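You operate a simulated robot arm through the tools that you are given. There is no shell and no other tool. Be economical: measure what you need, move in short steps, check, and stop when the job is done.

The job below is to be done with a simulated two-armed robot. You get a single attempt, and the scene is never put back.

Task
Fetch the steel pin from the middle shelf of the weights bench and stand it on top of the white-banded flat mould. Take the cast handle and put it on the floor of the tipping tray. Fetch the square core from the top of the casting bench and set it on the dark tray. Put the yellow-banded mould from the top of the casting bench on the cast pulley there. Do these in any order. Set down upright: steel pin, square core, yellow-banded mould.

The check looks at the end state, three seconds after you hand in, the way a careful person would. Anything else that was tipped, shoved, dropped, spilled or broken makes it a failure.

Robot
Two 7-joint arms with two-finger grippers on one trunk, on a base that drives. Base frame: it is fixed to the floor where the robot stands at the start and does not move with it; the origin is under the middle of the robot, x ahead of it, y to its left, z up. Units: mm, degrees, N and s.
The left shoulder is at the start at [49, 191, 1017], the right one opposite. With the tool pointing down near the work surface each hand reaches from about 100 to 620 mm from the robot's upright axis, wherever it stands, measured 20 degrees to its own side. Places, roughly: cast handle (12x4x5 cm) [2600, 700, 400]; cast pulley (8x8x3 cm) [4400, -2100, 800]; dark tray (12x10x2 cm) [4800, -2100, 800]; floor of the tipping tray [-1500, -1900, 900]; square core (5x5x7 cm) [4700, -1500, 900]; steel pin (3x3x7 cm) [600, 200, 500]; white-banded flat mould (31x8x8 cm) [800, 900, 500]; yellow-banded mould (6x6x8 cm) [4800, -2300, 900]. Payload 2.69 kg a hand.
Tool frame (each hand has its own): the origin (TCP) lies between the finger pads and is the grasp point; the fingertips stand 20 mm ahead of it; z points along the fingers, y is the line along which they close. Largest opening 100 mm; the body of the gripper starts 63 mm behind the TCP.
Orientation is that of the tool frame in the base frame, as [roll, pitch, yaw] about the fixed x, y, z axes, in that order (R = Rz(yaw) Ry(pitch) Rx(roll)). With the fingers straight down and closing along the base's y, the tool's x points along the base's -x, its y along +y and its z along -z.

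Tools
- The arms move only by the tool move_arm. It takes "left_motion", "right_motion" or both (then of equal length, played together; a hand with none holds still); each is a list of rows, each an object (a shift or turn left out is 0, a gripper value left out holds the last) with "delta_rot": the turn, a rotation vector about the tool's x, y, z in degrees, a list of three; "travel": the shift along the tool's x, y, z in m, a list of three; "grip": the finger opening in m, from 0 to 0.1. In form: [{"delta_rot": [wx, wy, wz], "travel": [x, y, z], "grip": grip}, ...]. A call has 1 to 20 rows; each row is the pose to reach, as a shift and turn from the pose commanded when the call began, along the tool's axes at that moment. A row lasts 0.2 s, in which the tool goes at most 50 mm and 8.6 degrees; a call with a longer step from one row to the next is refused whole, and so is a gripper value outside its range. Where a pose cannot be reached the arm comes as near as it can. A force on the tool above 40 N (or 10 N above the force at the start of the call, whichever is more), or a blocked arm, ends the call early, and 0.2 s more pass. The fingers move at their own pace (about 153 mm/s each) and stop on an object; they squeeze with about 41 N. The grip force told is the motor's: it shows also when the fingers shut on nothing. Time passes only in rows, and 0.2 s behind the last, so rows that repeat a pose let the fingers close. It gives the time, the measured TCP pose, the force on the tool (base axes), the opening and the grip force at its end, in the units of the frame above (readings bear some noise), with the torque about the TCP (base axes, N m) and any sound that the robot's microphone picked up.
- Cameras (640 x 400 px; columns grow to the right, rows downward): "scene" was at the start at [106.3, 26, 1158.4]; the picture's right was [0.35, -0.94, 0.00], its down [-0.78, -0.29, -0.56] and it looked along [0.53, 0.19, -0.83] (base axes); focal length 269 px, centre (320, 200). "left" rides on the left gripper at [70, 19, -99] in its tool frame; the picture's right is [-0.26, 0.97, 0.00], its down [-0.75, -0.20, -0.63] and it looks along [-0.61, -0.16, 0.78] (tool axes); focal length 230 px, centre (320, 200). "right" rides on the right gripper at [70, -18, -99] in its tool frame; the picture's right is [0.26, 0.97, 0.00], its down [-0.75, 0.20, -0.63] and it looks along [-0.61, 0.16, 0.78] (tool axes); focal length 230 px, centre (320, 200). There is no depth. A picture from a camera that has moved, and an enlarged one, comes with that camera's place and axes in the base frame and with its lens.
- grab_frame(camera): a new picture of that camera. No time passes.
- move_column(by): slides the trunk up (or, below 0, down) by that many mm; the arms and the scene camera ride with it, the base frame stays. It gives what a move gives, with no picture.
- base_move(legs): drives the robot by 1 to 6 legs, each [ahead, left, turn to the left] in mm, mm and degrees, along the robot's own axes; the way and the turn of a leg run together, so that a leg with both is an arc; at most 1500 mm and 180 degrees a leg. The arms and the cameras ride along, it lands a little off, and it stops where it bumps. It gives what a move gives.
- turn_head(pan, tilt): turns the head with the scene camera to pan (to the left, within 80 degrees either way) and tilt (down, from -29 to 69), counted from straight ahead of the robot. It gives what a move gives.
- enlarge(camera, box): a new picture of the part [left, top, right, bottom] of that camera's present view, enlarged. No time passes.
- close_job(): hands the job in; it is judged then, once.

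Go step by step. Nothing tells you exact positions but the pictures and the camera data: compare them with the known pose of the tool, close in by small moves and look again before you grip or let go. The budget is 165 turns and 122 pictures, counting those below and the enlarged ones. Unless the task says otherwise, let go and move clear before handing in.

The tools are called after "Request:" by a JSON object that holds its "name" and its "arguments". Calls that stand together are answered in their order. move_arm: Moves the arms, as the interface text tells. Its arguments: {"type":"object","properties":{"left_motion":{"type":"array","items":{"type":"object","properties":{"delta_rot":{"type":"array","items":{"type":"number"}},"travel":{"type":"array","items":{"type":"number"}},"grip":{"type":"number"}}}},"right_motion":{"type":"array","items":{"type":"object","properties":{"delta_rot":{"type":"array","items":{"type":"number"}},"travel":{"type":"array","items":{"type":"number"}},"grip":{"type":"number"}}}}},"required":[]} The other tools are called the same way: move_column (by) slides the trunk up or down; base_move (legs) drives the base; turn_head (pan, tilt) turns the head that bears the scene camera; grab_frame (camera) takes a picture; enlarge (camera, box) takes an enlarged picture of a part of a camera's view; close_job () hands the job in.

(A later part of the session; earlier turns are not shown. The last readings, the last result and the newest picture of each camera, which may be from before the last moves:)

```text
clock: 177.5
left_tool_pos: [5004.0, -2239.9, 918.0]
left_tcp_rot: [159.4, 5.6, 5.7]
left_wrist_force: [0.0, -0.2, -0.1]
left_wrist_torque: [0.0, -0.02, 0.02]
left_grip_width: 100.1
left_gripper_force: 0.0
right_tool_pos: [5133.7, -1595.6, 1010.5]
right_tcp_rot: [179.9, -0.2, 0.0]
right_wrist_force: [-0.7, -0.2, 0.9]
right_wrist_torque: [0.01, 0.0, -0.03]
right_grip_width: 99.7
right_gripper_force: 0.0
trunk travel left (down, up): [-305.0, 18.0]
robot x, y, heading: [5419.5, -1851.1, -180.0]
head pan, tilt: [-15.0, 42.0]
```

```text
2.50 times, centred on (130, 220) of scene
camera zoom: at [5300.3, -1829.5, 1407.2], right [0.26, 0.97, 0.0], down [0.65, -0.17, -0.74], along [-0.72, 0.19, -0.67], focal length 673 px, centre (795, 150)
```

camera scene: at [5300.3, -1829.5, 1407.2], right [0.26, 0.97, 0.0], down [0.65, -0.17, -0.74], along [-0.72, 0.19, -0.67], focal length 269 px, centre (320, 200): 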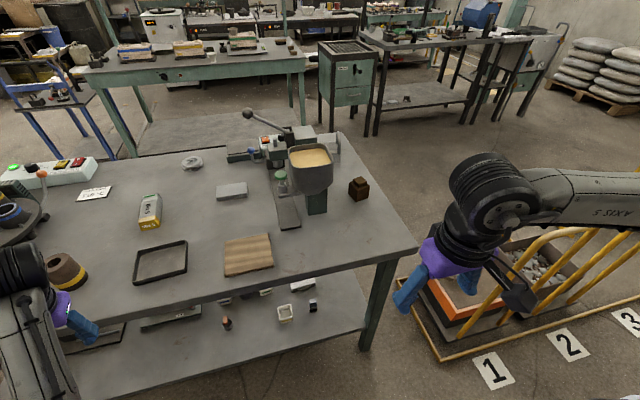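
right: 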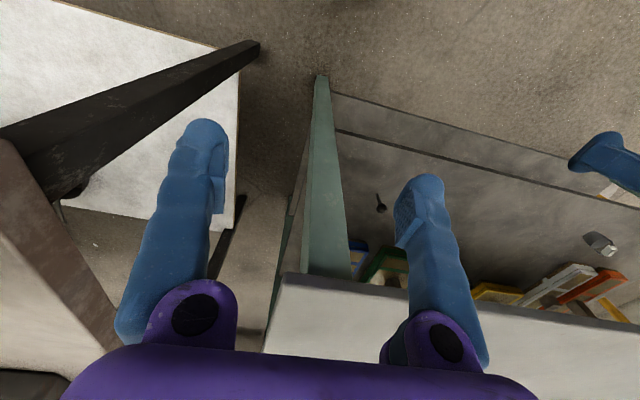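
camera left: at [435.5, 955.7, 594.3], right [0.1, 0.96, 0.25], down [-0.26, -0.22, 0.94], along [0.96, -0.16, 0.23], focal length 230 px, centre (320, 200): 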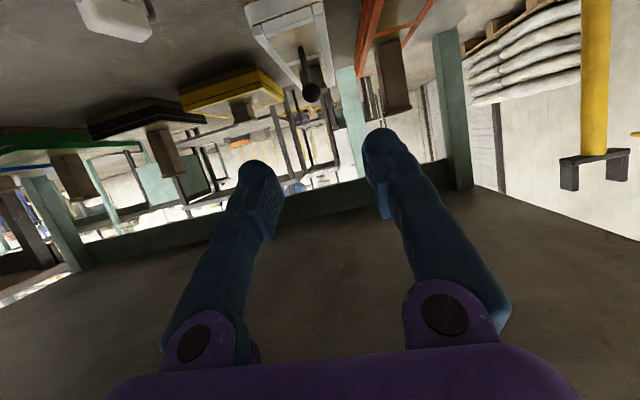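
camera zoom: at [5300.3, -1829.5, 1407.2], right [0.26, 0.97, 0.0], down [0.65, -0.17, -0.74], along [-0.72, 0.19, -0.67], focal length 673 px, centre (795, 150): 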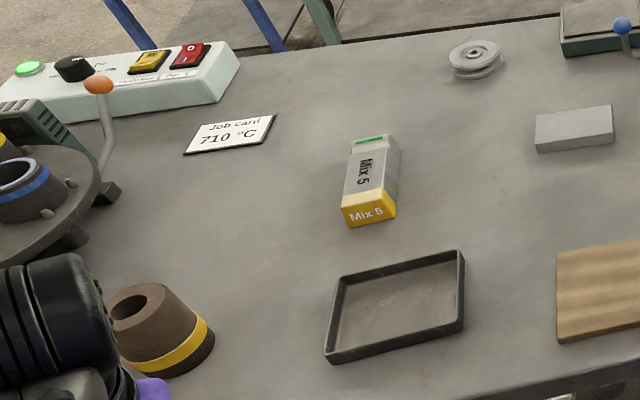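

The core is a two-step brown block at about [4643, −1515] (turned ~20°); the pulley and tray are confirmed. First raise the left hand so I can lower the trunk, then move closer.

Request:
{"name": "move_arm", "arguments": {"left_motion": [{"travel": [0, 0, -0.04]}, {"travel": [0, 0, -0.08]}, {"travel": [0, 0, -0.12]}, {"travel": [0, 0, -0.16]}, {"travel": [0, 0, -0.2]}, {"travel": [0, 0, -0.2]}]}}

Request:
{"name": "grab_frame", "arguments": {"camera": "right"}}

```text
clock: 178.1
left_tool_pos: [5024.6, -2306.4, 990.2]
left_tcp_rot: [146.9, 5.7, 9.1]
left_wrist_force: [-0.2, 0.9, -0.4]
left_wrist_torque: [0.01, 0.0, -0.02]
left_grip_width: 99.9
left_gripper_force: 0.1
right_tool_pos: [5132.4, -1595.1, 1010.8]
right_tcp_rot: [-180.0, -0.2, 0.0]
right_wrist_force: [0.4, 0.4, -1.6]
right_wrist_torque: [-0.01, -0.02, 0.02]
right_grip_width: 100.1
right_gripper_force: 0.1
trunk travel left (down, up): [-305.0, 18.0]
robot x, y, heading: [5422.8, -1852.9, -179.7]
head pan, tilt: [-15.0, 42.0]
stopped in row 2 (left hand): the arm was blocked; the commanded pose is now the measured one
```

```text
62 pictures are left
camera right: at [5203.5, -1575.0, 1110.6], right [0.26, -0.97, 0.0], down [-0.75, -0.2, 0.63], along [-0.61, -0.16, -0.78], focal length 230 px, centre (320, 200)
```

right: 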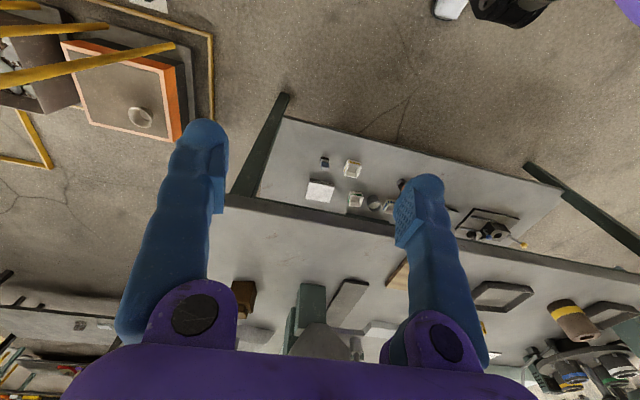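

Request:
{"name": "base_move", "arguments": {"legs": [[135, -90, 0]]}}

Request:
{"name": "move_column", "arguments": {"by": -80}}

Request:
{"name": "turn_head", "arguments": {"pan": -20, "tilt": 42}}

Request:
{"name": "grab_frame", "arguments": {"camera": "scene"}}

```text
clock: 179.5
left_tool_pos: [4890.8, -2217.8, 990.8]
left_tcp_rot: [146.7, 5.8, 9.1]
left_wrist_force: [-0.6, -0.4, 0.1]
left_wrist_torque: [0.02, 0.0, 0.02]
left_grip_width: 100.0
left_gripper_force: 0.1
right_tool_pos: [4998.1, -1504.8, 1011.0]
right_tcp_rot: [179.9, -0.2, 0.1]
right_wrist_force: [-0.7, -0.4, -0.1]
right_wrist_torque: [-0.03, -0.02, 0.0]
right_grip_width: 99.8
right_gripper_force: 0.1
trunk travel left (down, up): [-305.0, 18.0]
robot x, y, heading: [5283.1, -1762.5, -179.7]
head pan, tilt: [-15.0, 42.0]
```

```text
clock: 180.7
left_tool_pos: [4890.7, -2218.3, 912.1]
left_tcp_rot: [146.8, 5.9, 9.0]
left_wrist_force: [0.1, 0.6, 0.1]
left_wrist_torque: [0.01, 0.02, -0.02]
left_grip_width: 99.9
left_gripper_force: 0.0
right_tool_pos: [4998.9, -1506.5, 931.2]
right_tcp_rot: [-179.9, -0.1, 0.3]
right_wrist_force: [-0.7, 0.3, -0.2]
right_wrist_torque: [0.01, 0.0, 0.0]
right_grip_width: 100.0
right_gripper_force: 0.1
trunk travel left (down, up): [-225.0, 98.0]
robot x, y, heading: [5285.1, -1763.4, -179.9]
head pan, tilt: [-15.0, 42.0]
```

```text
clock: 181.3
left_tool_pos: [4889.2, -2219.0, 910.5]
left_tcp_rot: [147.0, 5.8, 9.2]
left_wrist_force: [-0.4, 0.2, 0.1]
left_wrist_torque: [0.0, -0.01, 0.02]
left_grip_width: 100.0
left_gripper_force: 0.0
right_tool_pos: [4998.2, -1504.9, 929.8]
right_tcp_rot: [179.9, -0.2, 0.2]
right_wrist_force: [0.0, -0.2, 0.6]
right_wrist_torque: [0.0, 0.01, 0.01]
right_grip_width: 100.2
right_gripper_force: 0.1
trunk travel left (down, up): [-225.0, 98.0]
robot x, y, heading: [5284.9, -1759.2, -179.9]
head pan, tilt: [-20.0, 42.0]
```

```text
61 pictures are left
camera scene: at [5167.5, -1733.2, 1327.2], right [0.34, 0.94, 0.0], down [0.63, -0.23, -0.74], along [-0.7, 0.25, -0.67], focal length 269 px, centre (320, 200)
```

scene: 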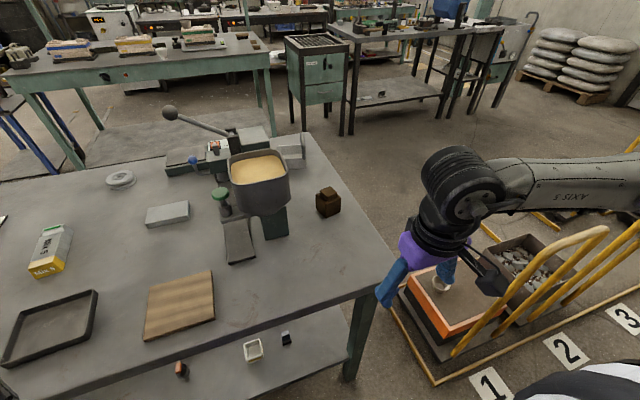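

Core refined at about [4655, −1520]. Swing the right hand above and short of it, turned 21° and tilted 25° forward.

Request:
{"name": "move_arm", "arguments": {"right_motion": [{"travel": [-0.042, -0.005, -0.006], "delta_rot": [-0.9, -4.9, -4.1]}, {"travel": [-0.084, -0.01, -0.012], "delta_rot": [-1.8, -9.9, -8.2]}, {"travel": [-0.125, -0.015, -0.018], "delta_rot": [-2.8, -14.8, -12.4]}, {"travel": [-0.167, -0.02, -0.024], "delta_rot": [-3.7, -19.8, -16.5]}, {"travel": [-0.208, -0.025, -0.03], "delta_rot": [-4.6, -24.7, -20.6]}, {"travel": [-0.208, -0.025, -0.03], "delta_rot": [-4.6, -24.7, -20.6]}]}}

Request:
{"name": "grab_frame", "arguments": {"camera": "right"}}

Request:
{"name": "grab_frame", "arguments": {"camera": "scene"}}

```text
clock: 182.7
left_tool_pos: [4890.2, -2217.7, 911.8]
left_tcp_rot: [146.9, 5.7, 9.1]
left_wrist_force: [0.2, 0.6, 0.3]
left_wrist_torque: [0.02, 0.01, -0.01]
left_grip_width: 99.8
left_gripper_force: 0.0
right_tool_pos: [4789.2, -1480.9, 960.3]
right_tcp_rot: [179.8, 25.0, 21.1]
right_wrist_force: [0.1, 0.1, 0.4]
right_wrist_torque: [0.01, -0.01, 0.03]
right_grip_width: 100.0
right_gripper_force: 0.0
trunk travel left (down, up): [-225.0, 98.0]
robot x, y, heading: [5287.8, -1761.8, -180.1]
head pan, tilt: [-20.0, 42.0]
```

```text
60 pictures are left
camera right: at [4881.6, -1424.2, 1021.6], right [0.57, -0.82, -0.11], down [-0.32, -0.34, 0.89], along [-0.76, -0.47, -0.45], focal length 230 px, centre (320, 200)
```

right: 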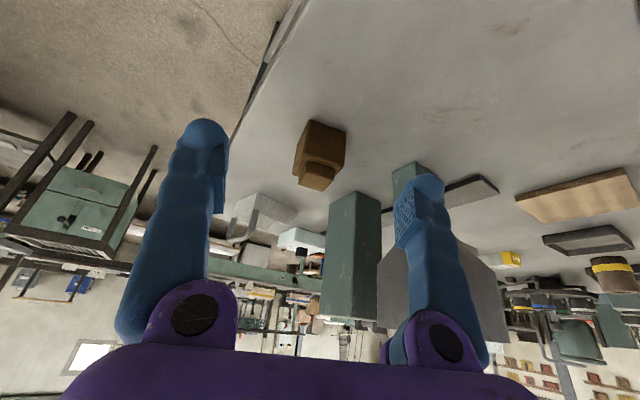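

```text
59 pictures are left
camera scene: at [5167.7, -1733.2, 1327.2], right [0.34, 0.94, 0.0], down [0.63, -0.23, -0.74], along [-0.7, 0.25, -0.67], focal length 269 px, centre (320, 200)
```

scene: 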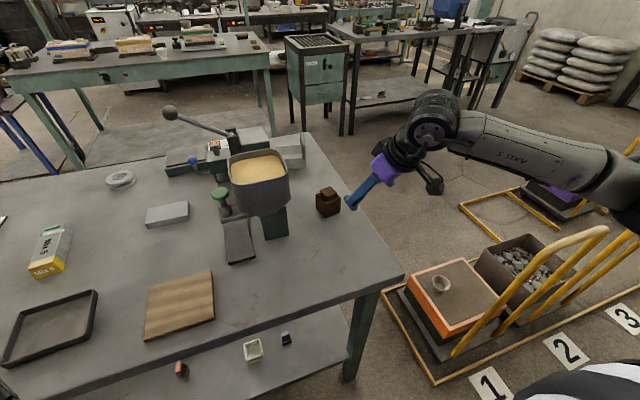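

Request:
{"name": "enlarge", "arguments": {"camera": "right", "box": [240, 90, 400, 215]}}

```text
3.20 times, centred on (320, 152) of right
camera zoom: at [4881.6, -1424.2, 1021.6], right [0.57, -0.82, -0.11], down [-0.32, -0.34, 0.89], along [-0.76, -0.47, -0.45], focal length 736 px, centre (320, 352)
```

zoom: 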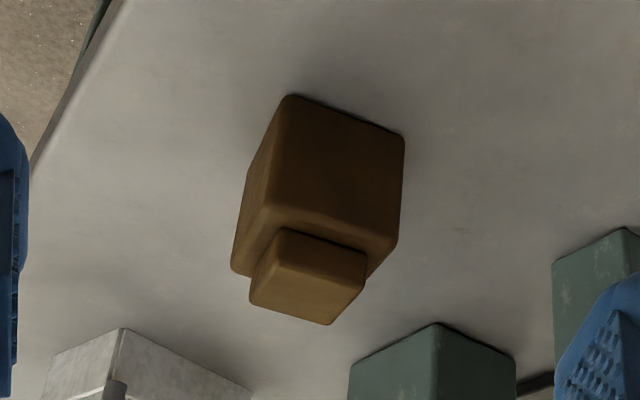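

From the hand camera the core's base centre is near [4663, −1551], turned ~15°. Move to 100 mm before it along the approach.

Request:
{"name": "move_arm", "arguments": {"right_motion": [{"travel": [-0.025, 0.008, 0.025], "delta_rot": [0.8, 0, 1.8]}, {"travel": [-0.05, 0.016, 0.05], "delta_rot": [1.7, 0, 3.6]}, {"travel": [-0.0754, 0.0247, 0.076], "delta_rot": [2.5, 0, 5.4]}, {"travel": [-0.0754, 0.0247, 0.076], "delta_rot": [2.5, 0, 5.4]}]}}

Request:
{"name": "grab_frame", "arguments": {"camera": "right"}}

Request:
{"name": "enlarge", "arguments": {"camera": "scene", "box": [240, 130, 440, 255]}}

```text
clock: 183.7
left_tool_pos: [4890.3, -2217.9, 910.7]
left_tcp_rot: [146.9, 5.8, 9.1]
left_wrist_force: [1.4, 0.2, 0.3]
left_wrist_torque: [-0.04, -0.01, -0.04]
left_grip_width: 99.9
left_gripper_force: 0.1
right_tool_pos: [4704.4, -1539.5, 922.3]
right_tcp_rot: [179.9, 24.9, 15.0]
right_wrist_force: [0.6, 0.0, -0.1]
right_wrist_torque: [-0.02, 0.0, 0.0]
right_grip_width: 100.0
right_gripper_force: 0.1
trunk travel left (down, up): [-225.0, 98.0]
robot x, y, heading: [5284.7, -1764.4, -179.8]
head pan, tilt: [-20.0, 42.0]
```

```text
57 pictures are left
camera right: at [4801.5, -1492.9, 984.3], right [0.48, -0.87, -0.11], down [-0.35, -0.3, 0.89], along [-0.81, -0.39, -0.45], focal length 230 px, centre (320, 200)
```

right: 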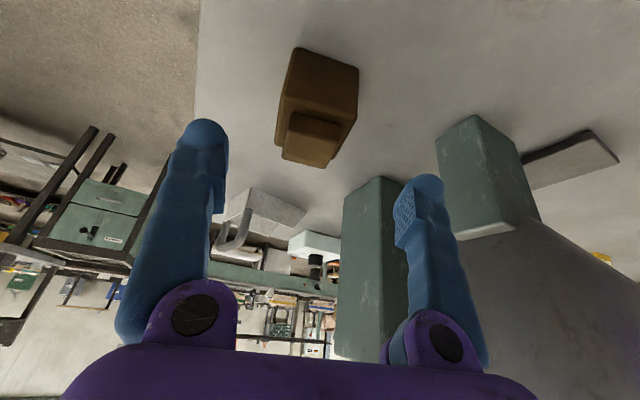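

```text
3.20 times, centred on (340, 192) of scene
camera zoom: at [5167.8, -1732.9, 1327.2], right [0.34, 0.94, 0.0], down [0.63, -0.23, -0.74], along [-0.7, 0.25, -0.67], focal length 862 px, centre (256, 224)
```

zoom: 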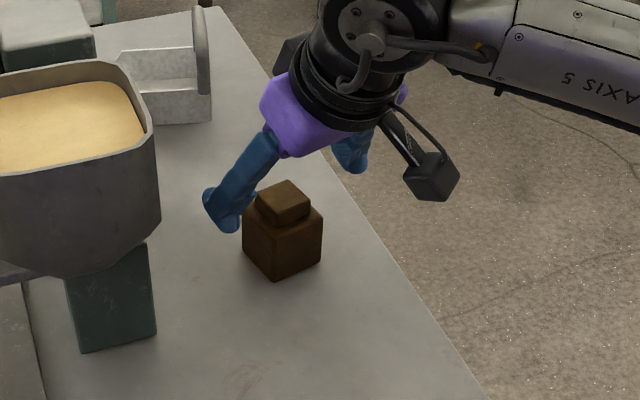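

Request:
{"name": "move_arm", "arguments": {"right_motion": [{"travel": [0.001, -0.002, 0.035], "delta_rot": [0.4, 0, 0.8]}, {"travel": [0.002, -0.003, 0.065], "delta_rot": [0.8, 0, 1.6]}, {"travel": [0.0035, -0.0045, 0.0976], "delta_rot": [1.1, 0, 2.3]}, {"travel": [0.0035, -0.0045, 0.0976], "delta_rot": [1.1, 0, 2.3]}]}}

Request:
{"name": "grab_frame", "arguments": {"camera": "right"}}

Request:
{"name": "enlarge", "arguments": {"camera": "scene", "box": [240, 130, 440, 255]}}

```text
clock: 184.7
left_tool_pos: [4893.2, -2218.6, 913.5]
left_tcp_rot: [146.9, 6.0, 9.1]
left_wrist_force: [0.0, 0.1, -0.9]
left_wrist_torque: [0.01, -0.02, -0.01]
left_grip_width: 100.3
left_gripper_force: 0.0
right_tool_pos: [4669.8, -1545.8, 838.1]
right_tcp_rot: [179.9, 25.4, 12.6]
right_wrist_force: [14.2, 5.7, 32.5]
right_wrist_torque: [0.2, -0.33, 0.08]
right_grip_width: 100.1
right_gripper_force: 0.0
trunk travel left (down, up): [-225.0, 98.0]
robot x, y, heading: [5288.8, -1765.8, -180.1]
head pan, tilt: [-20.0, 42.0]
```

```text
55 pictures are left
camera right: at [4768.8, -1504.6, 898.8], right [0.44, -0.89, -0.11], down [-0.35, -0.28, 0.89], along [-0.83, -0.35, -0.44], focal length 230 px, centre (320, 200)
```

right: 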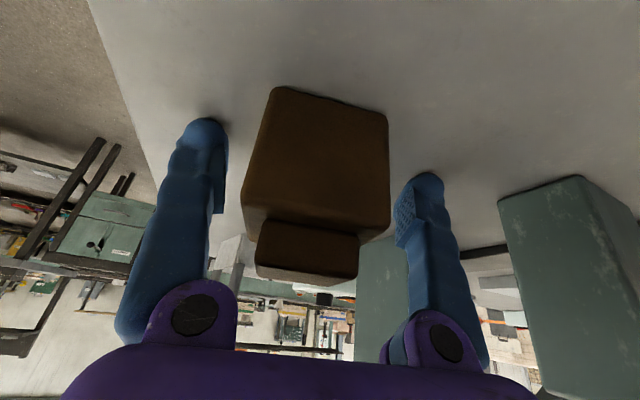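

```text
3.20 times, centred on (340, 192) of scene
camera zoom: at [5172.4, -1733.8, 1328.3], right [0.34, 0.94, 0.0], down [0.63, -0.23, -0.75], along [-0.7, 0.25, -0.67], focal length 862 px, centre (256, 224)
```

zoom: 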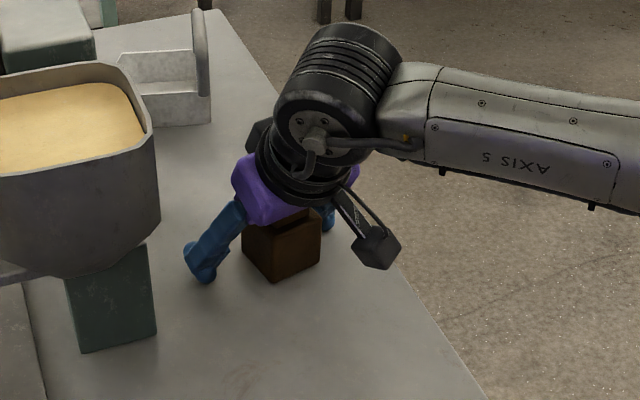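

Fingertips touched the bench (top ≈ 812). Raise 6 mm and close on the core.

Request:
{"name": "move_arm", "arguments": {"right_motion": [{"travel": [-0.0025, -0.004, -0.0055]}, {"travel": [-0.0025, -0.004, -0.0055], "grip": 0.07}, {"travel": [-0.0025, -0.004, -0.0055], "grip": 0.03}, {"travel": [-0.0025, -0.004, -0.0055], "grip": 0.03}, {"travel": [-0.0025, -0.004, -0.0055], "grip": 0.03}]}}

Request:
{"name": "grab_frame", "arguments": {"camera": "right"}}

```text
clock: 185.9
left_tool_pos: [4891.9, -2217.8, 912.2]
left_tcp_rot: [146.9, 5.9, 9.1]
left_wrist_force: [0.4, 0.7, 0.8]
left_wrist_torque: [0.0, 0.01, -0.01]
left_grip_width: 100.0
left_gripper_force: 0.0
right_tool_pos: [4667.2, -1542.6, 842.1]
right_tcp_rot: [-179.9, 25.2, 12.6]
right_wrist_force: [2.1, 3.7, 25.7]
right_wrist_torque: [0.39, 0.08, 0.21]
right_grip_width: 48.9
right_gripper_force: 40.5
trunk travel left (down, up): [-225.0, 98.0]
robot x, y, heading: [5285.5, -1762.1, -179.8]
head pan, tilt: [-20.0, 42.0]
```

```text
53 pictures are left
camera right: at [4767.0, -1500.6, 902.6], right [0.44, -0.89, -0.11], down [-0.36, -0.28, 0.89], along [-0.82, -0.35, -0.44], focal length 230 px, centre (320, 200)
```

right: 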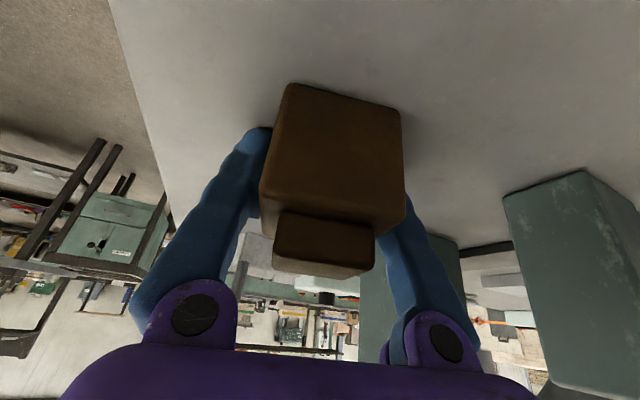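

Request:
{"name": "move_arm", "arguments": {"right_motion": [{"travel": [-0.004, 0, -0.009]}, {"travel": [-0.0145, 0, -0.0315]}, {"travel": [-0.0275, 0, -0.0585]}, {"travel": [-0.0275, 0, -0.0585]}]}}

Request:
{"name": "grab_frame", "arguments": {"camera": "right"}}

Request:
{"name": "enlarge", "arguments": {"camera": "scene", "box": [240, 130, 440, 255]}}

```text
clock: 186.9
left_tool_pos: [4890.7, -2216.7, 910.7]
left_tcp_rot: [146.9, 5.7, 9.1]
left_wrist_force: [0.5, 0.6, -0.4]
left_wrist_torque: [0.05, 0.0, 0.01]
left_grip_width: 100.0
left_gripper_force: 0.0
right_tool_pos: [4667.3, -1543.2, 902.5]
right_tcp_rot: [179.9, 24.7, 12.5]
right_wrist_force: [0.3, 0.3, -1.4]
right_wrist_torque: [-0.03, 0.06, 0.0]
right_grip_width: 49.0
right_gripper_force: 41.3
trunk travel left (down, up): [-225.0, 98.0]
robot x, y, heading: [5285.6, -1763.3, -180.0]
head pan, tilt: [-20.0, 42.0]
```

```text
52 pictures are left
camera right: at [4766.2, -1501.6, 963.5], right [0.44, -0.89, -0.11], down [-0.36, -0.28, 0.89], along [-0.82, -0.35, -0.45], focal length 230 px, centre (320, 200)
```

right: 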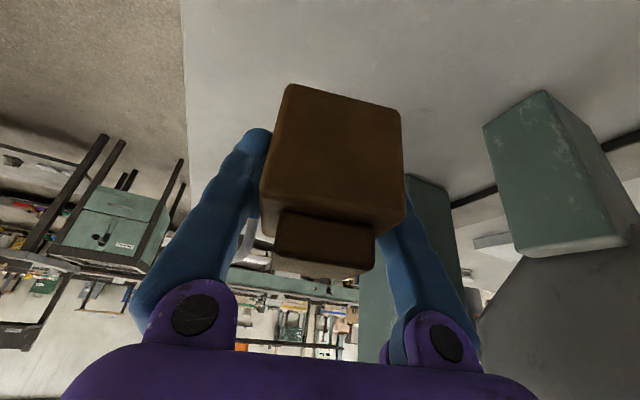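

```text
3.20 times, centred on (340, 192) of scene
camera zoom: at [5167.2, -1733.0, 1327.1], right [0.34, 0.94, 0.0], down [0.63, -0.23, -0.74], along [-0.7, 0.25, -0.67], focal length 862 px, centre (256, 224)
```

zoom: 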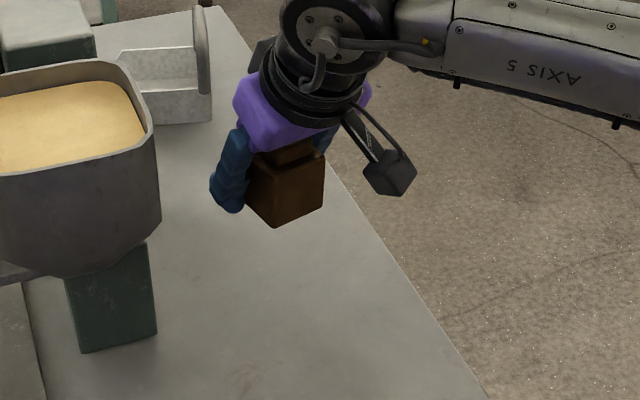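

Core lifted securely. Retract it, raise the trunk, back off and drive along to the tray.

Request:
{"name": "move_arm", "arguments": {"right_motion": [{"travel": [0.022, 0.006, -0.03]}, {"travel": [0.05, 0.014, -0.055]}, {"travel": [0.08, 0.023, -0.078]}, {"travel": [0.112, 0.032, -0.1]}, {"travel": [0.145, 0.041, -0.124]}, {"travel": [0.178, 0.05, -0.149]}, {"travel": [0.178, 0.05, -0.149]}]}}

Request:
{"name": "base_move", "arguments": {"legs": [[-120, 0, 0]]}}

Request:
{"name": "move_column", "arguments": {"by": 80}}

Request:
{"name": "base_move", "arguments": {"legs": [[0, 520, 0]]}}

Request:
{"name": "turn_head", "arguments": {"pan": -10, "tilt": 45}}

Request:
{"name": "grab_frame", "arguments": {"camera": "scene"}}

Request:
{"name": "grab_frame", "arguments": {"camera": "right"}}

```text
clock: 188.5
left_tool_pos: [4890.2, -2217.9, 910.0]
left_tcp_rot: [146.8, 5.6, 9.1]
left_wrist_force: [-0.4, -0.5, -0.7]
left_wrist_torque: [0.01, -0.02, 0.0]
left_grip_width: 100.0
left_gripper_force: 0.0
right_tool_pos: [4895.9, -1541.9, 963.7]
right_tcp_rot: [179.8, 24.8, 12.4]
right_wrist_force: [0.0, -0.2, -2.4]
right_wrist_torque: [0.02, 0.07, -0.03]
right_grip_width: 49.0
right_gripper_force: 40.9
trunk travel left (down, up): [-225.0, 98.0]
robot x, y, heading: [5288.1, -1766.3, -179.8]
head pan, tilt: [-20.0, 42.0]
```

```text
clock: 189.8
left_tool_pos: [5006.4, -2216.2, 911.1]
left_tcp_rot: [146.9, 5.8, 9.0]
left_wrist_force: [0.7, 0.3, -0.1]
left_wrist_torque: [0.02, 0.02, 0.0]
left_grip_width: 100.2
left_gripper_force: 0.1
right_tool_pos: [5015.2, -1541.2, 965.7]
right_tcp_rot: [179.9, 24.9, 12.5]
right_wrist_force: [1.0, -0.7, -1.9]
right_wrist_torque: [-0.02, 0.04, 0.01]
right_grip_width: 49.0
right_gripper_force: 40.7
trunk travel left (down, up): [-225.0, 98.0]
robot x, y, heading: [5403.8, -1766.3, 180.0]
head pan, tilt: [-20.0, 42.0]
```

```text
clock: 190.9
left_tool_pos: [5006.6, -2218.4, 990.7]
left_tcp_rot: [146.9, 5.6, 9.0]
left_wrist_force: [-0.7, -0.9, -0.5]
left_wrist_torque: [0.0, -0.01, 0.0]
left_grip_width: 100.2
left_gripper_force: 0.1
right_tool_pos: [5014.2, -1541.3, 1044.7]
right_tcp_rot: [179.9, 24.8, 12.5]
right_wrist_force: [0.2, 0.1, -1.4]
right_wrist_torque: [-0.02, 0.0, 0.01]
right_grip_width: 49.0
right_gripper_force: 41.0
trunk travel left (down, up): [-305.0, 18.0]
robot x, y, heading: [5401.4, -1763.2, -179.9]
head pan, tilt: [-20.0, 42.0]
```

```text
clock: 196.0
left_tool_pos: [5002.4, -2731.4, 991.0]
left_tcp_rot: [146.9, 5.7, 8.6]
left_wrist_force: [-0.6, 0.7, -0.4]
left_wrist_torque: [-0.02, -0.01, 0.01]
left_grip_width: 99.9
left_gripper_force: 0.1
right_tool_pos: [5013.6, -2055.1, 1044.8]
right_tcp_rot: [180.0, 24.8, 12.0]
right_wrist_force: [-0.4, 0.2, -1.5]
right_wrist_torque: [-0.01, 0.07, -0.01]
right_grip_width: 48.7
right_gripper_force: 40.9
trunk travel left (down, up): [-305.0, 18.0]
robot x, y, heading: [5400.3, -2280.8, 179.8]
head pan, tilt: [-20.0, 42.0]
```

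```text
clock: 196.7
left_tool_pos: [5000.9, -2730.6, 991.2]
left_tcp_rot: [146.9, 5.8, 8.6]
left_wrist_force: [-0.1, 0.8, 0.6]
left_wrist_torque: [0.03, -0.01, -0.01]
left_grip_width: 99.7
left_gripper_force: 0.0
right_tool_pos: [5013.9, -2056.2, 1044.6]
right_tcp_rot: [179.8, 24.8, 12.0]
right_wrist_force: [0.5, 0.5, -2.1]
right_wrist_torque: [0.0, 0.04, 0.02]
right_grip_width: 49.0
right_gripper_force: 40.8
trunk travel left (down, up): [-305.0, 18.0]
robot x, y, heading: [5403.8, -2278.1, 179.8]
head pan, tilt: [-10.0, 45.0]
```

```text
50 pictures are left
camera scene: at [5281.6, -2263.7, 1402.9], right [0.18, 0.98, 0.0], down [0.7, -0.13, -0.71], along [-0.7, 0.13, -0.71], focal length 269 px, centre (320, 200)
```

scene: 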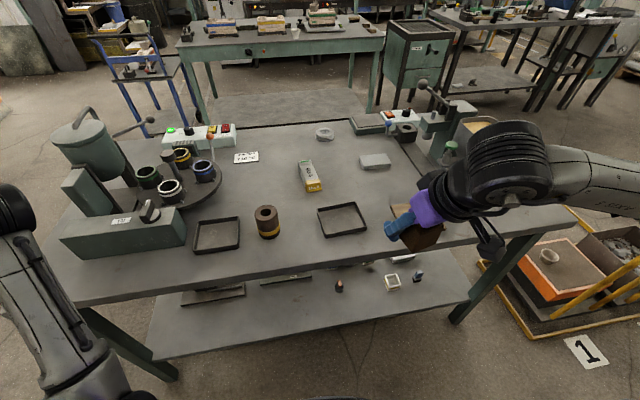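

```text
49 pictures are left
camera right: at [5113.8, -2014.3, 1105.9], right [0.43, -0.9, -0.11], down [-0.37, -0.28, 0.89], along [-0.82, -0.34, -0.45], focal length 230 px, centre (320, 200)
```

right: 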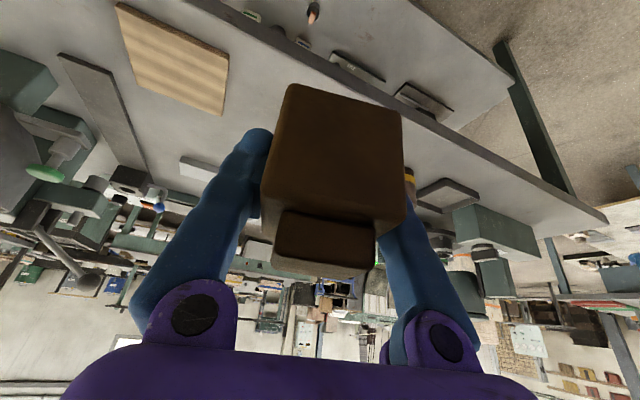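

Tray centre is about [4804, −2115]. Lower the trunk a little and carry the core above it.

Request:
{"name": "move_column", "arguments": {"by": -60}}

Request:
{"name": "move_arm", "arguments": {"right_motion": [{"travel": [-0.03, 0.002, 0.025]}, {"travel": [-0.06, 0.004, 0.05]}, {"travel": [-0.09, 0.006, 0.075]}, {"travel": [-0.12, 0.008, 0.1]}, {"travel": [-0.15, 0.01, 0.125]}, {"travel": [-0.178, 0.0128, 0.148]}, {"travel": [-0.178, 0.0128, 0.148]}]}}

Request:
{"name": "grab_frame", "arguments": {"camera": "scene"}}

Request:
{"name": "grab_frame", "arguments": {"camera": "right"}}

```text
clock: 197.7
left_tool_pos: [5001.7, -2731.7, 931.2]
left_tcp_rot: [146.9, 5.8, 8.6]
left_wrist_force: [-0.2, -0.5, 0.7]
left_wrist_torque: [0.0, 0.01, 0.0]
left_grip_width: 100.1
left_gripper_force: 0.0
right_tool_pos: [5014.9, -2055.7, 986.1]
right_tcp_rot: [179.8, 24.7, 12.0]
right_wrist_force: [1.1, 0.0, -1.5]
right_wrist_torque: [0.0, 0.06, -0.03]
right_grip_width: 49.0
right_gripper_force: 41.2
trunk travel left (down, up): [-245.0, 78.0]
robot x, y, heading: [5401.1, -2281.2, 179.5]
head pan, tilt: [-10.0, 45.0]
```

```text
clock: 199.3
left_tool_pos: [5001.6, -2731.2, 931.5]
left_tcp_rot: [146.8, 5.8, 8.6]
left_wrist_force: [0.4, 0.3, 0.4]
left_wrist_torque: [-0.01, -0.02, -0.01]
left_grip_width: 99.8
left_gripper_force: 0.1
right_tool_pos: [4800.5, -2115.4, 925.5]
right_tcp_rot: [180.0, 24.9, 12.1]
right_wrist_force: [-0.3, 0.0, -1.5]
right_wrist_torque: [0.01, 0.03, 0.0]
right_grip_width: 48.7
right_gripper_force: 41.6
trunk travel left (down, up): [-245.0, 78.0]
robot x, y, heading: [5399.2, -2282.7, 179.2]
head pan, tilt: [-10.0, 45.0]
```

```text
48 pictures are left
camera scene: at [5281.8, -2263.6, 1342.9], right [0.18, 0.98, 0.0], down [0.7, -0.13, -0.71], along [-0.7, 0.13, -0.71], focal length 269 px, centre (320, 200)
```

scene: 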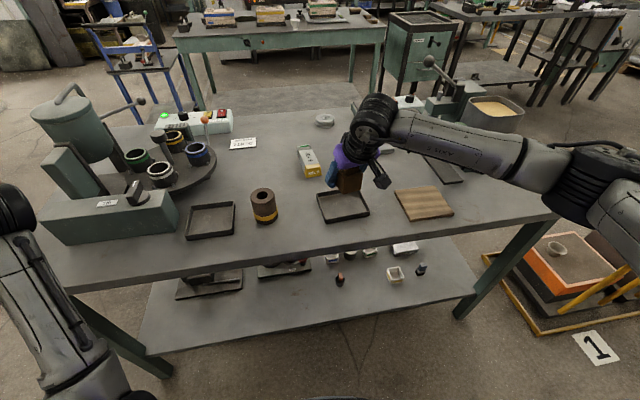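

```text
47 pictures are left
camera right: at [4899.0, -2074.8, 987.3], right [0.43, -0.9, -0.11], down [-0.37, -0.28, 0.89], along [-0.82, -0.34, -0.45], focal length 230 px, centre (320, 200)
```

right: 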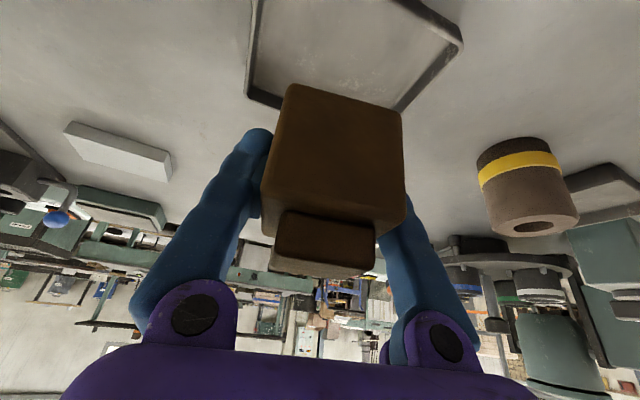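

Tray spans about x 4742–4853, y −2180…−2060; I'm centred. Lower toward the tray floor.

Request:
{"name": "move_arm", "arguments": {"right_motion": [{"travel": [0.012, 0.0015, 0.03]}, {"travel": [0.0225, 0.003, 0.056]}, {"travel": [0.0267, 0.0033, 0.067]}, {"travel": [0.0267, 0.0033, 0.067]}]}}

Request:
{"name": "grab_frame", "arguments": {"camera": "right"}}

Request:
{"name": "enlarge", "arguments": {"camera": "scene", "box": [270, 120, 430, 220]}}

```text
clock: 200.3
left_tool_pos: [5002.0, -2731.6, 930.6]
left_tcp_rot: [146.9, 5.7, 8.6]
left_wrist_force: [-0.1, -0.6, -1.1]
left_wrist_torque: [0.01, -0.01, -0.04]
left_grip_width: 100.1
left_gripper_force: 0.2
right_tool_pos: [4795.9, -2119.2, 852.6]
right_tcp_rot: [180.0, 24.9, 12.0]
right_wrist_force: [0.1, 0.3, -1.2]
right_wrist_torque: [0.0, 0.02, -0.01]
right_grip_width: 49.0
right_gripper_force: 41.2
trunk travel left (down, up): [-245.0, 78.0]
robot x, y, heading: [5397.9, -2279.4, 179.7]
head pan, tilt: [-10.0, 45.0]
```

```text
46 pictures are left
camera right: at [4894.6, -2078.2, 914.4], right [0.43, -0.9, -0.11], down [-0.37, -0.28, 0.89], along [-0.82, -0.34, -0.45], focal length 230 px, centre (320, 200)
```

right: 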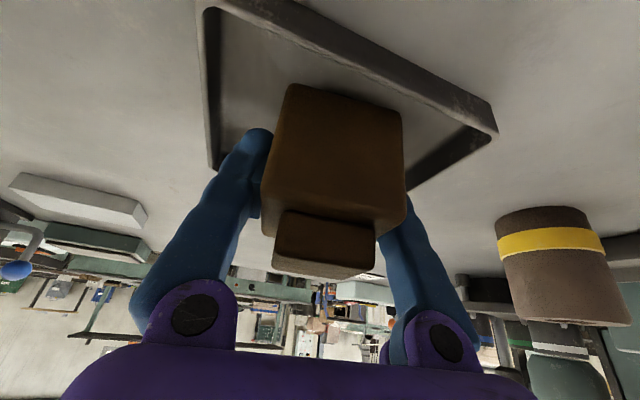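

```text
4.00 times, centred on (350, 170) of scene
camera zoom: at [5281.5, -2263.8, 1342.9], right [0.18, 0.98, 0.0], down [0.7, -0.13, -0.71], along [-0.7, 0.13, -0.71], focal length 1077 px, centre (200, 320)
```

zoom: 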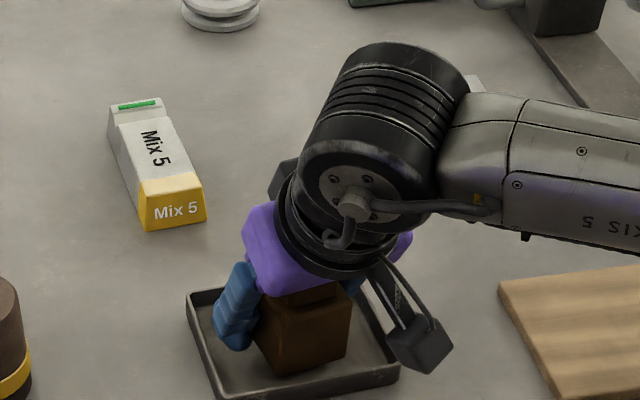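

Request:
{"name": "move_arm", "arguments": {"right_motion": [{"travel": [0.0013, 0, 0.0027]}, {"travel": [0.0025, 0, 0.0054]}, {"travel": [0.0025, 0, 0.0054]}]}}

Request:
{"name": "move_arm", "arguments": {"right_motion": [{"travel": [0.0008, 0, 0.0018]}, {"travel": [0.0013, 0, 0.0027]}, {"travel": [0.0013, 0, 0.0027]}]}}

```text
clock: 201.1
left_tool_pos: [5000.9, -2732.3, 930.1]
left_tcp_rot: [146.9, 5.7, 8.6]
left_wrist_force: [0.1, -0.1, 0.6]
left_wrist_torque: [0.01, 0.02, -0.03]
left_grip_width: 100.1
left_gripper_force: 0.0
right_tool_pos: [4793.6, -2118.2, 846.9]
right_tcp_rot: [179.9, 24.9, 12.1]
right_wrist_force: [-0.6, -0.2, -2.7]
right_wrist_torque: [-0.02, 0.02, 0.0]
right_grip_width: 48.8
right_gripper_force: 41.2
trunk travel left (down, up): [-245.0, 78.0]
robot x, y, heading: [5401.1, -2283.1, 179.3]
head pan, tilt: [-10.0, 45.0]
```

```text
clock: 201.9
left_tool_pos: [5002.6, -2732.8, 931.2]
left_tcp_rot: [147.0, 5.8, 8.5]
left_wrist_force: [-0.7, 0.0, 0.2]
left_wrist_torque: [-0.01, 0.02, 0.05]
left_grip_width: 100.3
left_gripper_force: 0.0
right_tool_pos: [4793.9, -2119.9, 846.2]
right_tcp_rot: [179.9, 25.1, 11.9]
right_wrist_force: [1.2, 1.8, 9.2]
right_wrist_torque: [0.3, 0.11, -0.06]
right_grip_width: 48.9
right_gripper_force: 40.9
trunk travel left (down, up): [-245.0, 78.0]
robot x, y, heading: [5404.4, -2281.3, 179.8]
head pan, tilt: [-10.0, 45.0]
```

Contact. Open moderately and retreat along the tool axis.

Request:
{"name": "move_arm", "arguments": {"right_motion": [{"travel": [-0.0005, 0, -0.001], "grip": 0.052}, {"travel": [-0.0005, 0, -0.001], "grip": 0.06}, {"travel": [-0.0005, 0, -0.001], "grip": 0.07}, {"travel": [-0.0005, 0, -0.001], "grip": 0.07}, {"travel": [0, 0, -0.03]}, {"travel": [0, 0, -0.07]}, {"travel": [0, 0, -0.11]}, {"travel": [0, 0, -0.11]}]}}

Request:
{"name": "grab_frame", "arguments": {"camera": "right"}}

```text
clock: 203.7
left_tool_pos: [5001.2, -2732.3, 931.2]
left_tcp_rot: [146.9, 5.7, 8.7]
left_wrist_force: [-0.7, 0.2, 0.8]
left_wrist_torque: [0.0, -0.01, 0.0]
left_grip_width: 100.1
left_gripper_force: 0.1
right_tool_pos: [4837.9, -2108.2, 942.7]
right_tcp_rot: [179.9, 24.7, 11.9]
right_wrist_force: [0.1, -0.1, -0.5]
right_wrist_torque: [-0.03, 0.03, -0.02]
right_grip_width: 70.0
right_gripper_force: 0.0
trunk travel left (down, up): [-245.0, 78.0]
robot x, y, heading: [5400.5, -2284.3, 179.6]
head pan, tilt: [-10.0, 45.0]
```

```text
44 pictures are left
camera right: at [4937.9, -2067.7, 1004.3], right [0.43, -0.9, -0.11], down [-0.37, -0.28, 0.89], along [-0.82, -0.34, -0.45], focal length 230 px, centre (320, 200)
```

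right: 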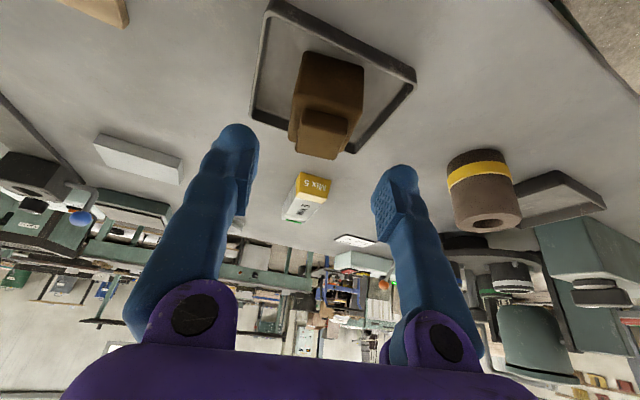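

The core stands in the dark tray. Next the yellow-banded mould at about [4803, −2322]: raise, and shift the robot left 200.

Request:
{"name": "move_arm", "arguments": {"right_motion": [{"travel": [0, 0, -0.03], "grip": 0.1}, {"travel": [0, 0, -0.065]}, {"travel": [0, 0, -0.065]}]}}

Request:
{"name": "base_move", "arguments": {"legs": [[0, 195, 0]]}}

Request:
{"name": "grab_frame", "arguments": {"camera": "right"}}

Request:
{"name": "grab_frame", "arguments": {"camera": "scene"}}

```text
clock: 204.5
left_tool_pos: [5000.7, -2732.0, 931.5]
left_tcp_rot: [146.9, 5.8, 8.6]
left_wrist_force: [0.3, 0.2, 0.2]
left_wrist_torque: [-0.01, -0.04, -0.02]
left_grip_width: 99.8
left_gripper_force: 0.0
right_tool_pos: [4866.7, -2103.6, 1002.4]
right_tcp_rot: [180.0, 24.8, 12.0]
right_wrist_force: [0.0, -0.1, 0.2]
right_wrist_torque: [-0.01, 0.01, -0.01]
right_grip_width: 100.1
right_gripper_force: 0.1
trunk travel left (down, up): [-245.0, 78.0]
robot x, y, heading: [5402.0, -2280.0, 179.5]
head pan, tilt: [-10.0, 45.0]
```

```text
clock: 206.8
left_tool_pos: [5001.0, -2924.3, 931.1]
left_tcp_rot: [147.0, 5.8, 8.7]
left_wrist_force: [0.1, -1.1, 1.0]
left_wrist_torque: [-0.01, -0.01, 0.02]
left_grip_width: 100.1
left_gripper_force: 0.1
right_tool_pos: [4865.5, -2297.4, 1003.8]
right_tcp_rot: [179.8, 24.8, 12.2]
right_wrist_force: [0.3, 1.1, -1.6]
right_wrist_torque: [-0.01, 0.01, 0.03]
right_grip_width: 99.8
right_gripper_force: 0.1
trunk travel left (down, up): [-245.0, 78.0]
robot x, y, heading: [5398.9, -2469.5, 179.4]
head pan, tilt: [-10.0, 45.0]
```

```text
43 pictures are left
camera right: at [4964.9, -2255.8, 1064.2], right [0.43, -0.89, -0.11], down [-0.37, -0.28, 0.89], along [-0.82, -0.35, -0.45], focal length 230 px, centre (320, 200)
```

right: 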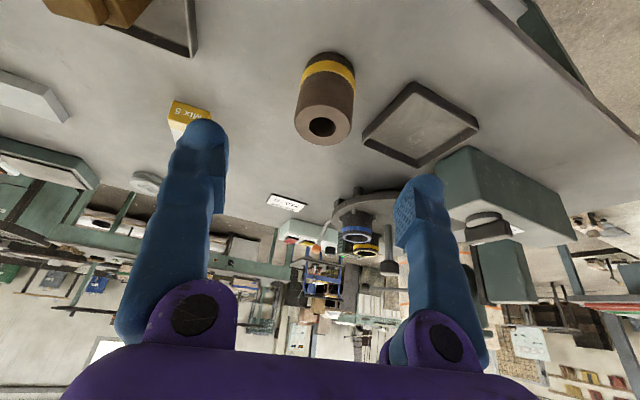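

```text
42 pictures are left
camera scene: at [5280.4, -2455.6, 1342.9], right [0.18, 0.98, 0.0], down [0.7, -0.13, -0.71], along [-0.7, 0.13, -0.71], focal length 269 px, centre (320, 200)
```

scene: 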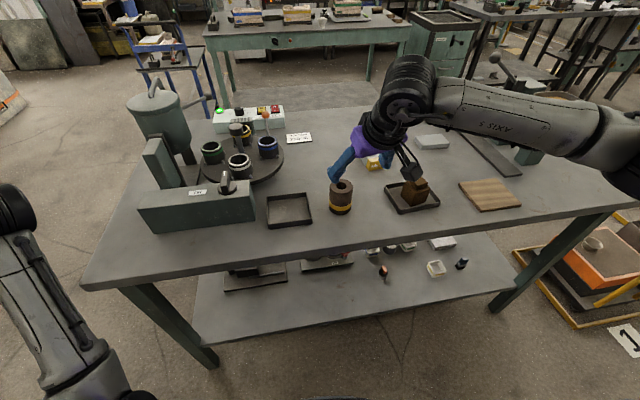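

Request:
{"name": "move_arm", "arguments": {"right_motion": [{"travel": [0.002, 0.002, 0.04]}, {"travel": [0.004, 0.004, 0.08]}, {"travel": [0.0058, 0.0063, 0.11]}, {"travel": [0.0058, 0.0063, 0.11]}]}}

Request:
{"name": "grab_frame", "arguments": {"camera": "right"}}

```text
clock: 207.8
left_tool_pos: [5001.8, -2923.1, 930.8]
left_tcp_rot: [147.0, 5.7, 8.7]
left_wrist_force: [-0.4, 0.5, -0.5]
left_wrist_torque: [-0.02, -0.01, 0.02]
left_grip_width: 100.0
left_gripper_force: 0.1
right_tool_pos: [4827.6, -2312.3, 901.3]
right_tcp_rot: [179.9, 24.9, 12.3]
right_wrist_force: [0.0, 0.5, 0.2]
right_wrist_torque: [0.0, -0.02, 0.0]
right_grip_width: 99.7
right_gripper_force: 0.1
trunk travel left (down, up): [-245.0, 78.0]
robot x, y, heading: [5403.0, -2469.9, 179.7]
head pan, tilt: [-10.0, 45.0]
```

```text
41 pictures are left
camera right: at [4927.9, -2269.7, 962.7], right [0.43, -0.89, -0.11], down [-0.37, -0.28, 0.89], along [-0.82, -0.35, -0.45], focal length 230 px, centre (320, 200)
```

right: 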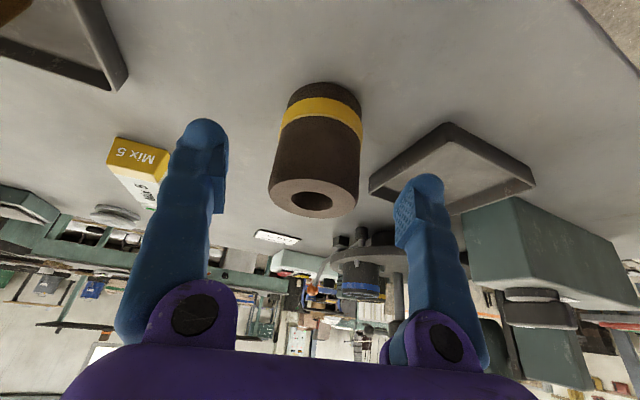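

Request:
{"name": "move_arm", "arguments": {"right_motion": [{"travel": [0, 0, 0.03]}, {"travel": [0.001, 0, 0.053]}, {"travel": [0.001, 0, 0.053]}, {"travel": [0.001, 0, 0.053], "grip": 0.07}, {"travel": [0.001, 0, 0.053], "grip": 0.04}, {"travel": [0.001, 0, 0.053], "grip": 0.04}, {"travel": [0.001, 0, 0.053], "grip": 0.04}]}}

Request:
{"name": "grab_frame", "arguments": {"camera": "right"}}

```text
clock: 209.4
left_tool_pos: [5001.6, -2923.3, 930.9]
left_tcp_rot: [146.9, 5.8, 8.7]
left_wrist_force: [0.1, -0.7, -1.1]
left_wrist_torque: [-0.04, 0.0, -0.01]
left_grip_width: 100.0
left_gripper_force: 0.1
right_tool_pos: [4808.0, -2315.9, 851.5]
right_tcp_rot: [180.0, 24.8, 12.1]
right_wrist_force: [0.1, 0.1, 0.3]
right_wrist_torque: [0.0, 0.0, 0.0]
right_grip_width: 55.9
right_gripper_force: 41.1
trunk travel left (down, up): [-245.0, 78.0]
robot x, y, heading: [5402.8, -2468.4, 179.6]
head pan, tilt: [-10.0, 45.0]
```

```text
40 pictures are left
camera right: at [4907.9, -2275.1, 912.9], right [0.43, -0.89, -0.11], down [-0.37, -0.28, 0.89], along [-0.82, -0.35, -0.45], focal length 230 px, centre (320, 200)
```

right: 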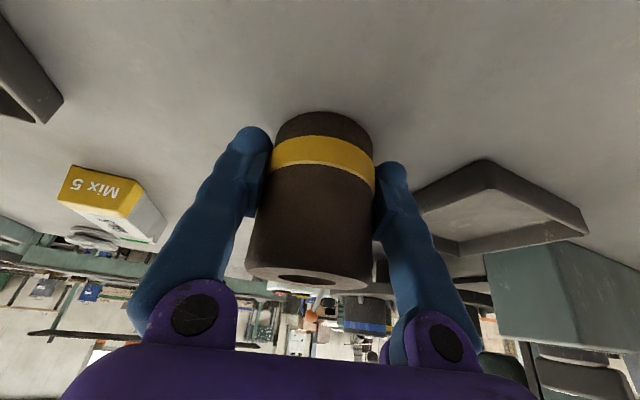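

Gripped. Lift, then retract over the bench edge.

Request:
{"name": "move_arm", "arguments": {"right_motion": [{"travel": [-0.008, 0, -0.018]}, {"travel": [-0.025, 0, -0.055]}, {"travel": [-0.042, 0, -0.09]}, {"travel": [-0.0546, 0, -0.118]}, {"travel": [-0.02, 0.008, -0.135]}, {"travel": [0.015, 0.016, -0.15]}, {"travel": [0.051, 0.025, -0.167]}, {"travel": [0.051, 0.025, -0.167]}]}}

Request:
{"name": "grab_frame", "arguments": {"camera": "right"}}

```text
clock: 211.2
left_tool_pos: [5001.2, -2924.1, 931.0]
left_tcp_rot: [147.0, 5.7, 8.7]
left_wrist_force: [0.0, -0.2, -0.1]
left_wrist_torque: [-0.01, -0.01, -0.01]
left_grip_width: 100.2
left_gripper_force: 0.1
right_tool_pos: [4924.6, -2313.1, 980.0]
right_tcp_rot: [179.9, 24.8, 12.1]
right_wrist_force: [0.0, 0.4, -2.8]
right_wrist_torque: [0.0, 0.0, 0.04]
right_grip_width: 55.8
right_gripper_force: 41.2
trunk travel left (down, up): [-245.0, 78.0]
robot x, y, heading: [5399.5, -2470.9, 179.5]
head pan, tilt: [-10.0, 45.0]
```

```text
39 pictures are left
camera right: at [5024.5, -2273.3, 1041.4], right [0.43, -0.9, -0.11], down [-0.37, -0.28, 0.89], along [-0.82, -0.34, -0.45], focal length 230 px, centre (320, 200)
```

right: 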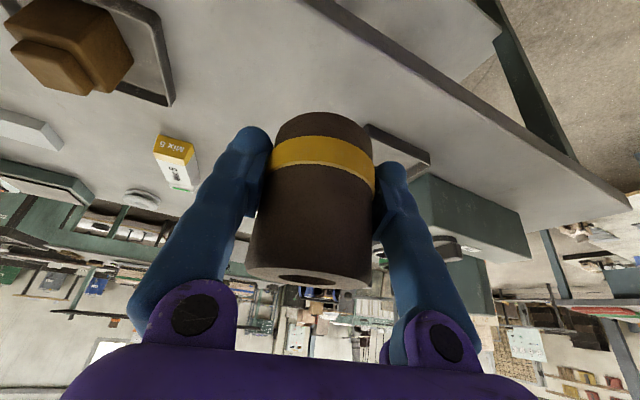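

Mould in hand. Drive round toward the front: first to the open area south of the bench, where I'll also try to straighten the left hand.

Request:
{"name": "base_move", "arguments": {"legs": [[0, 1090, 0], [600, 0, 0]]}}

Request:
{"name": "move_arm", "arguments": {"left_motion": [{"travel": [-0.04, 0, 0.0]}, {"travel": [-0.08, 0, 0.0]}, {"travel": [-0.11, -0.01, -0.01], "delta_rot": [6, 0, 0]}, {"travel": [-0.11, -0.03, -0.02], "delta_rot": [12, 0, 0]}, {"travel": [-0.11, -0.05, -0.03], "delta_rot": [18, 0, 0]}, {"travel": [-0.11, -0.07, -0.04], "delta_rot": [25, 0, 0]}, {"travel": [-0.11, -0.09, -0.04], "delta_rot": [32, 0, 0]}, {"travel": [-0.11, -0.09, -0.04], "delta_rot": [32, 0, 0]}]}}

Request:
{"name": "turn_head", "arguments": {"pan": 20, "tilt": 40}}

Request:
{"name": "grab_frame", "arguments": {"camera": "scene"}}

```text
clock: 223.9
left_tool_pos: [4386.6, -3977.2, 931.5]
left_tcp_rot: [146.8, 5.7, 7.8]
left_wrist_force: [-0.3, 0.6, -0.3]
left_wrist_torque: [-0.04, -0.03, -0.01]
left_grip_width: 100.2
left_gripper_force: 0.0
right_tool_pos: [4318.3, -3366.4, 979.6]
right_tcp_rot: [179.9, 24.8, 11.4]
right_wrist_force: [0.1, 0.1, -1.6]
right_wrist_torque: [-0.02, -0.03, -0.03]
right_grip_width: 55.8
right_gripper_force: 40.9
trunk travel left (down, up): [-245.0, 78.0]
robot x, y, heading: [4791.0, -3530.5, 178.8]
head pan, tilt: [-10.0, 45.0]
```

```text
clock: 225.7
left_tool_pos: [4262.8, -3895.9, 927.9]
left_tcp_rot: [179.0, 5.8, 7.9]
left_wrist_force: [0.0, 0.6, 0.2]
left_wrist_torque: [-0.02, 0.0, 0.01]
left_grip_width: 100.2
left_gripper_force: 0.1
right_tool_pos: [4318.0, -3366.2, 980.4]
right_tcp_rot: [179.9, 24.8, 11.4]
right_wrist_force: [-0.3, 0.1, -2.3]
right_wrist_torque: [0.0, -0.05, 0.01]
right_grip_width: 55.7
right_gripper_force: 41.3
trunk travel left (down, up): [-245.0, 78.0]
robot x, y, heading: [4794.7, -3524.8, 178.9]
head pan, tilt: [-10.0, 45.0]
```

```text
clock: 226.6
left_tool_pos: [4263.9, -3895.8, 926.4]
left_tcp_rot: [178.8, 5.7, 8.0]
left_wrist_force: [-0.1, -1.0, 0.7]
left_wrist_torque: [-0.01, 0.01, -0.02]
left_grip_width: 99.9
left_gripper_force: 0.0
right_tool_pos: [4319.9, -3366.0, 980.3]
right_tcp_rot: [179.9, 24.9, 11.3]
right_wrist_force: [0.1, 0.0, -0.6]
right_wrist_torque: [0.02, -0.01, 0.03]
right_grip_width: 55.7
right_gripper_force: 41.2
trunk travel left (down, up): [-245.0, 78.0]
robot x, y, heading: [4794.6, -3526.1, 178.7]
head pan, tilt: [20.0, 40.0]
```

```text
38 pictures are left
camera scene: at [4671.5, -3554.0, 1350.1], right [-0.32, 0.95, 0.0], down [0.61, 0.21, -0.77], along [-0.72, -0.25, -0.64], focal length 269 px, centre (320, 200)
```

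scene: 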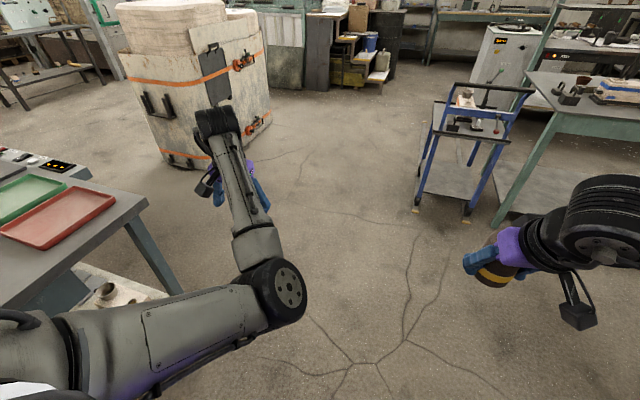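

The left hand points down again. Pull it in toward the body.

Request:
{"name": "move_arm", "arguments": {"left_motion": [{"travel": [0.04, -0.015, 0]}, {"travel": [0.08, -0.03, 0]}, {"travel": [0.12, -0.045, 0]}, {"travel": [0.16, -0.06, 0]}, {"travel": [0.2, -0.08, 0]}, {"travel": [0.2, -0.08, 0]}]}}

```text
clock: 227.4
left_tool_pos: [4277.0, -3868.5, 981.2]
left_tcp_rot: [-179.9, 18.3, 8.5]
left_wrist_force: [-0.3, -0.1, -0.3]
left_wrist_torque: [0.0, -0.05, 0.03]
left_grip_width: 100.2
left_gripper_force: 0.0
left hand out of reach, approached as far as the arm can: row 2, 3
right_tool_pos: [4319.1, -3365.9, 979.1]
right_tcp_rot: [179.9, 24.6, 11.4]
right_wrist_force: [0.4, 0.2, -2.8]
right_wrist_torque: [-0.03, -0.04, -0.03]
right_grip_width: 55.4
right_gripper_force: 41.2
trunk travel left (down, up): [-245.0, 78.0]
robot x, y, heading: [4794.6, -3530.0, 179.1]
head pan, tilt: [20.0, 40.0]
stopped in row 3 (left hand): the arm was blocked; the commanded pose is now the measured one
```

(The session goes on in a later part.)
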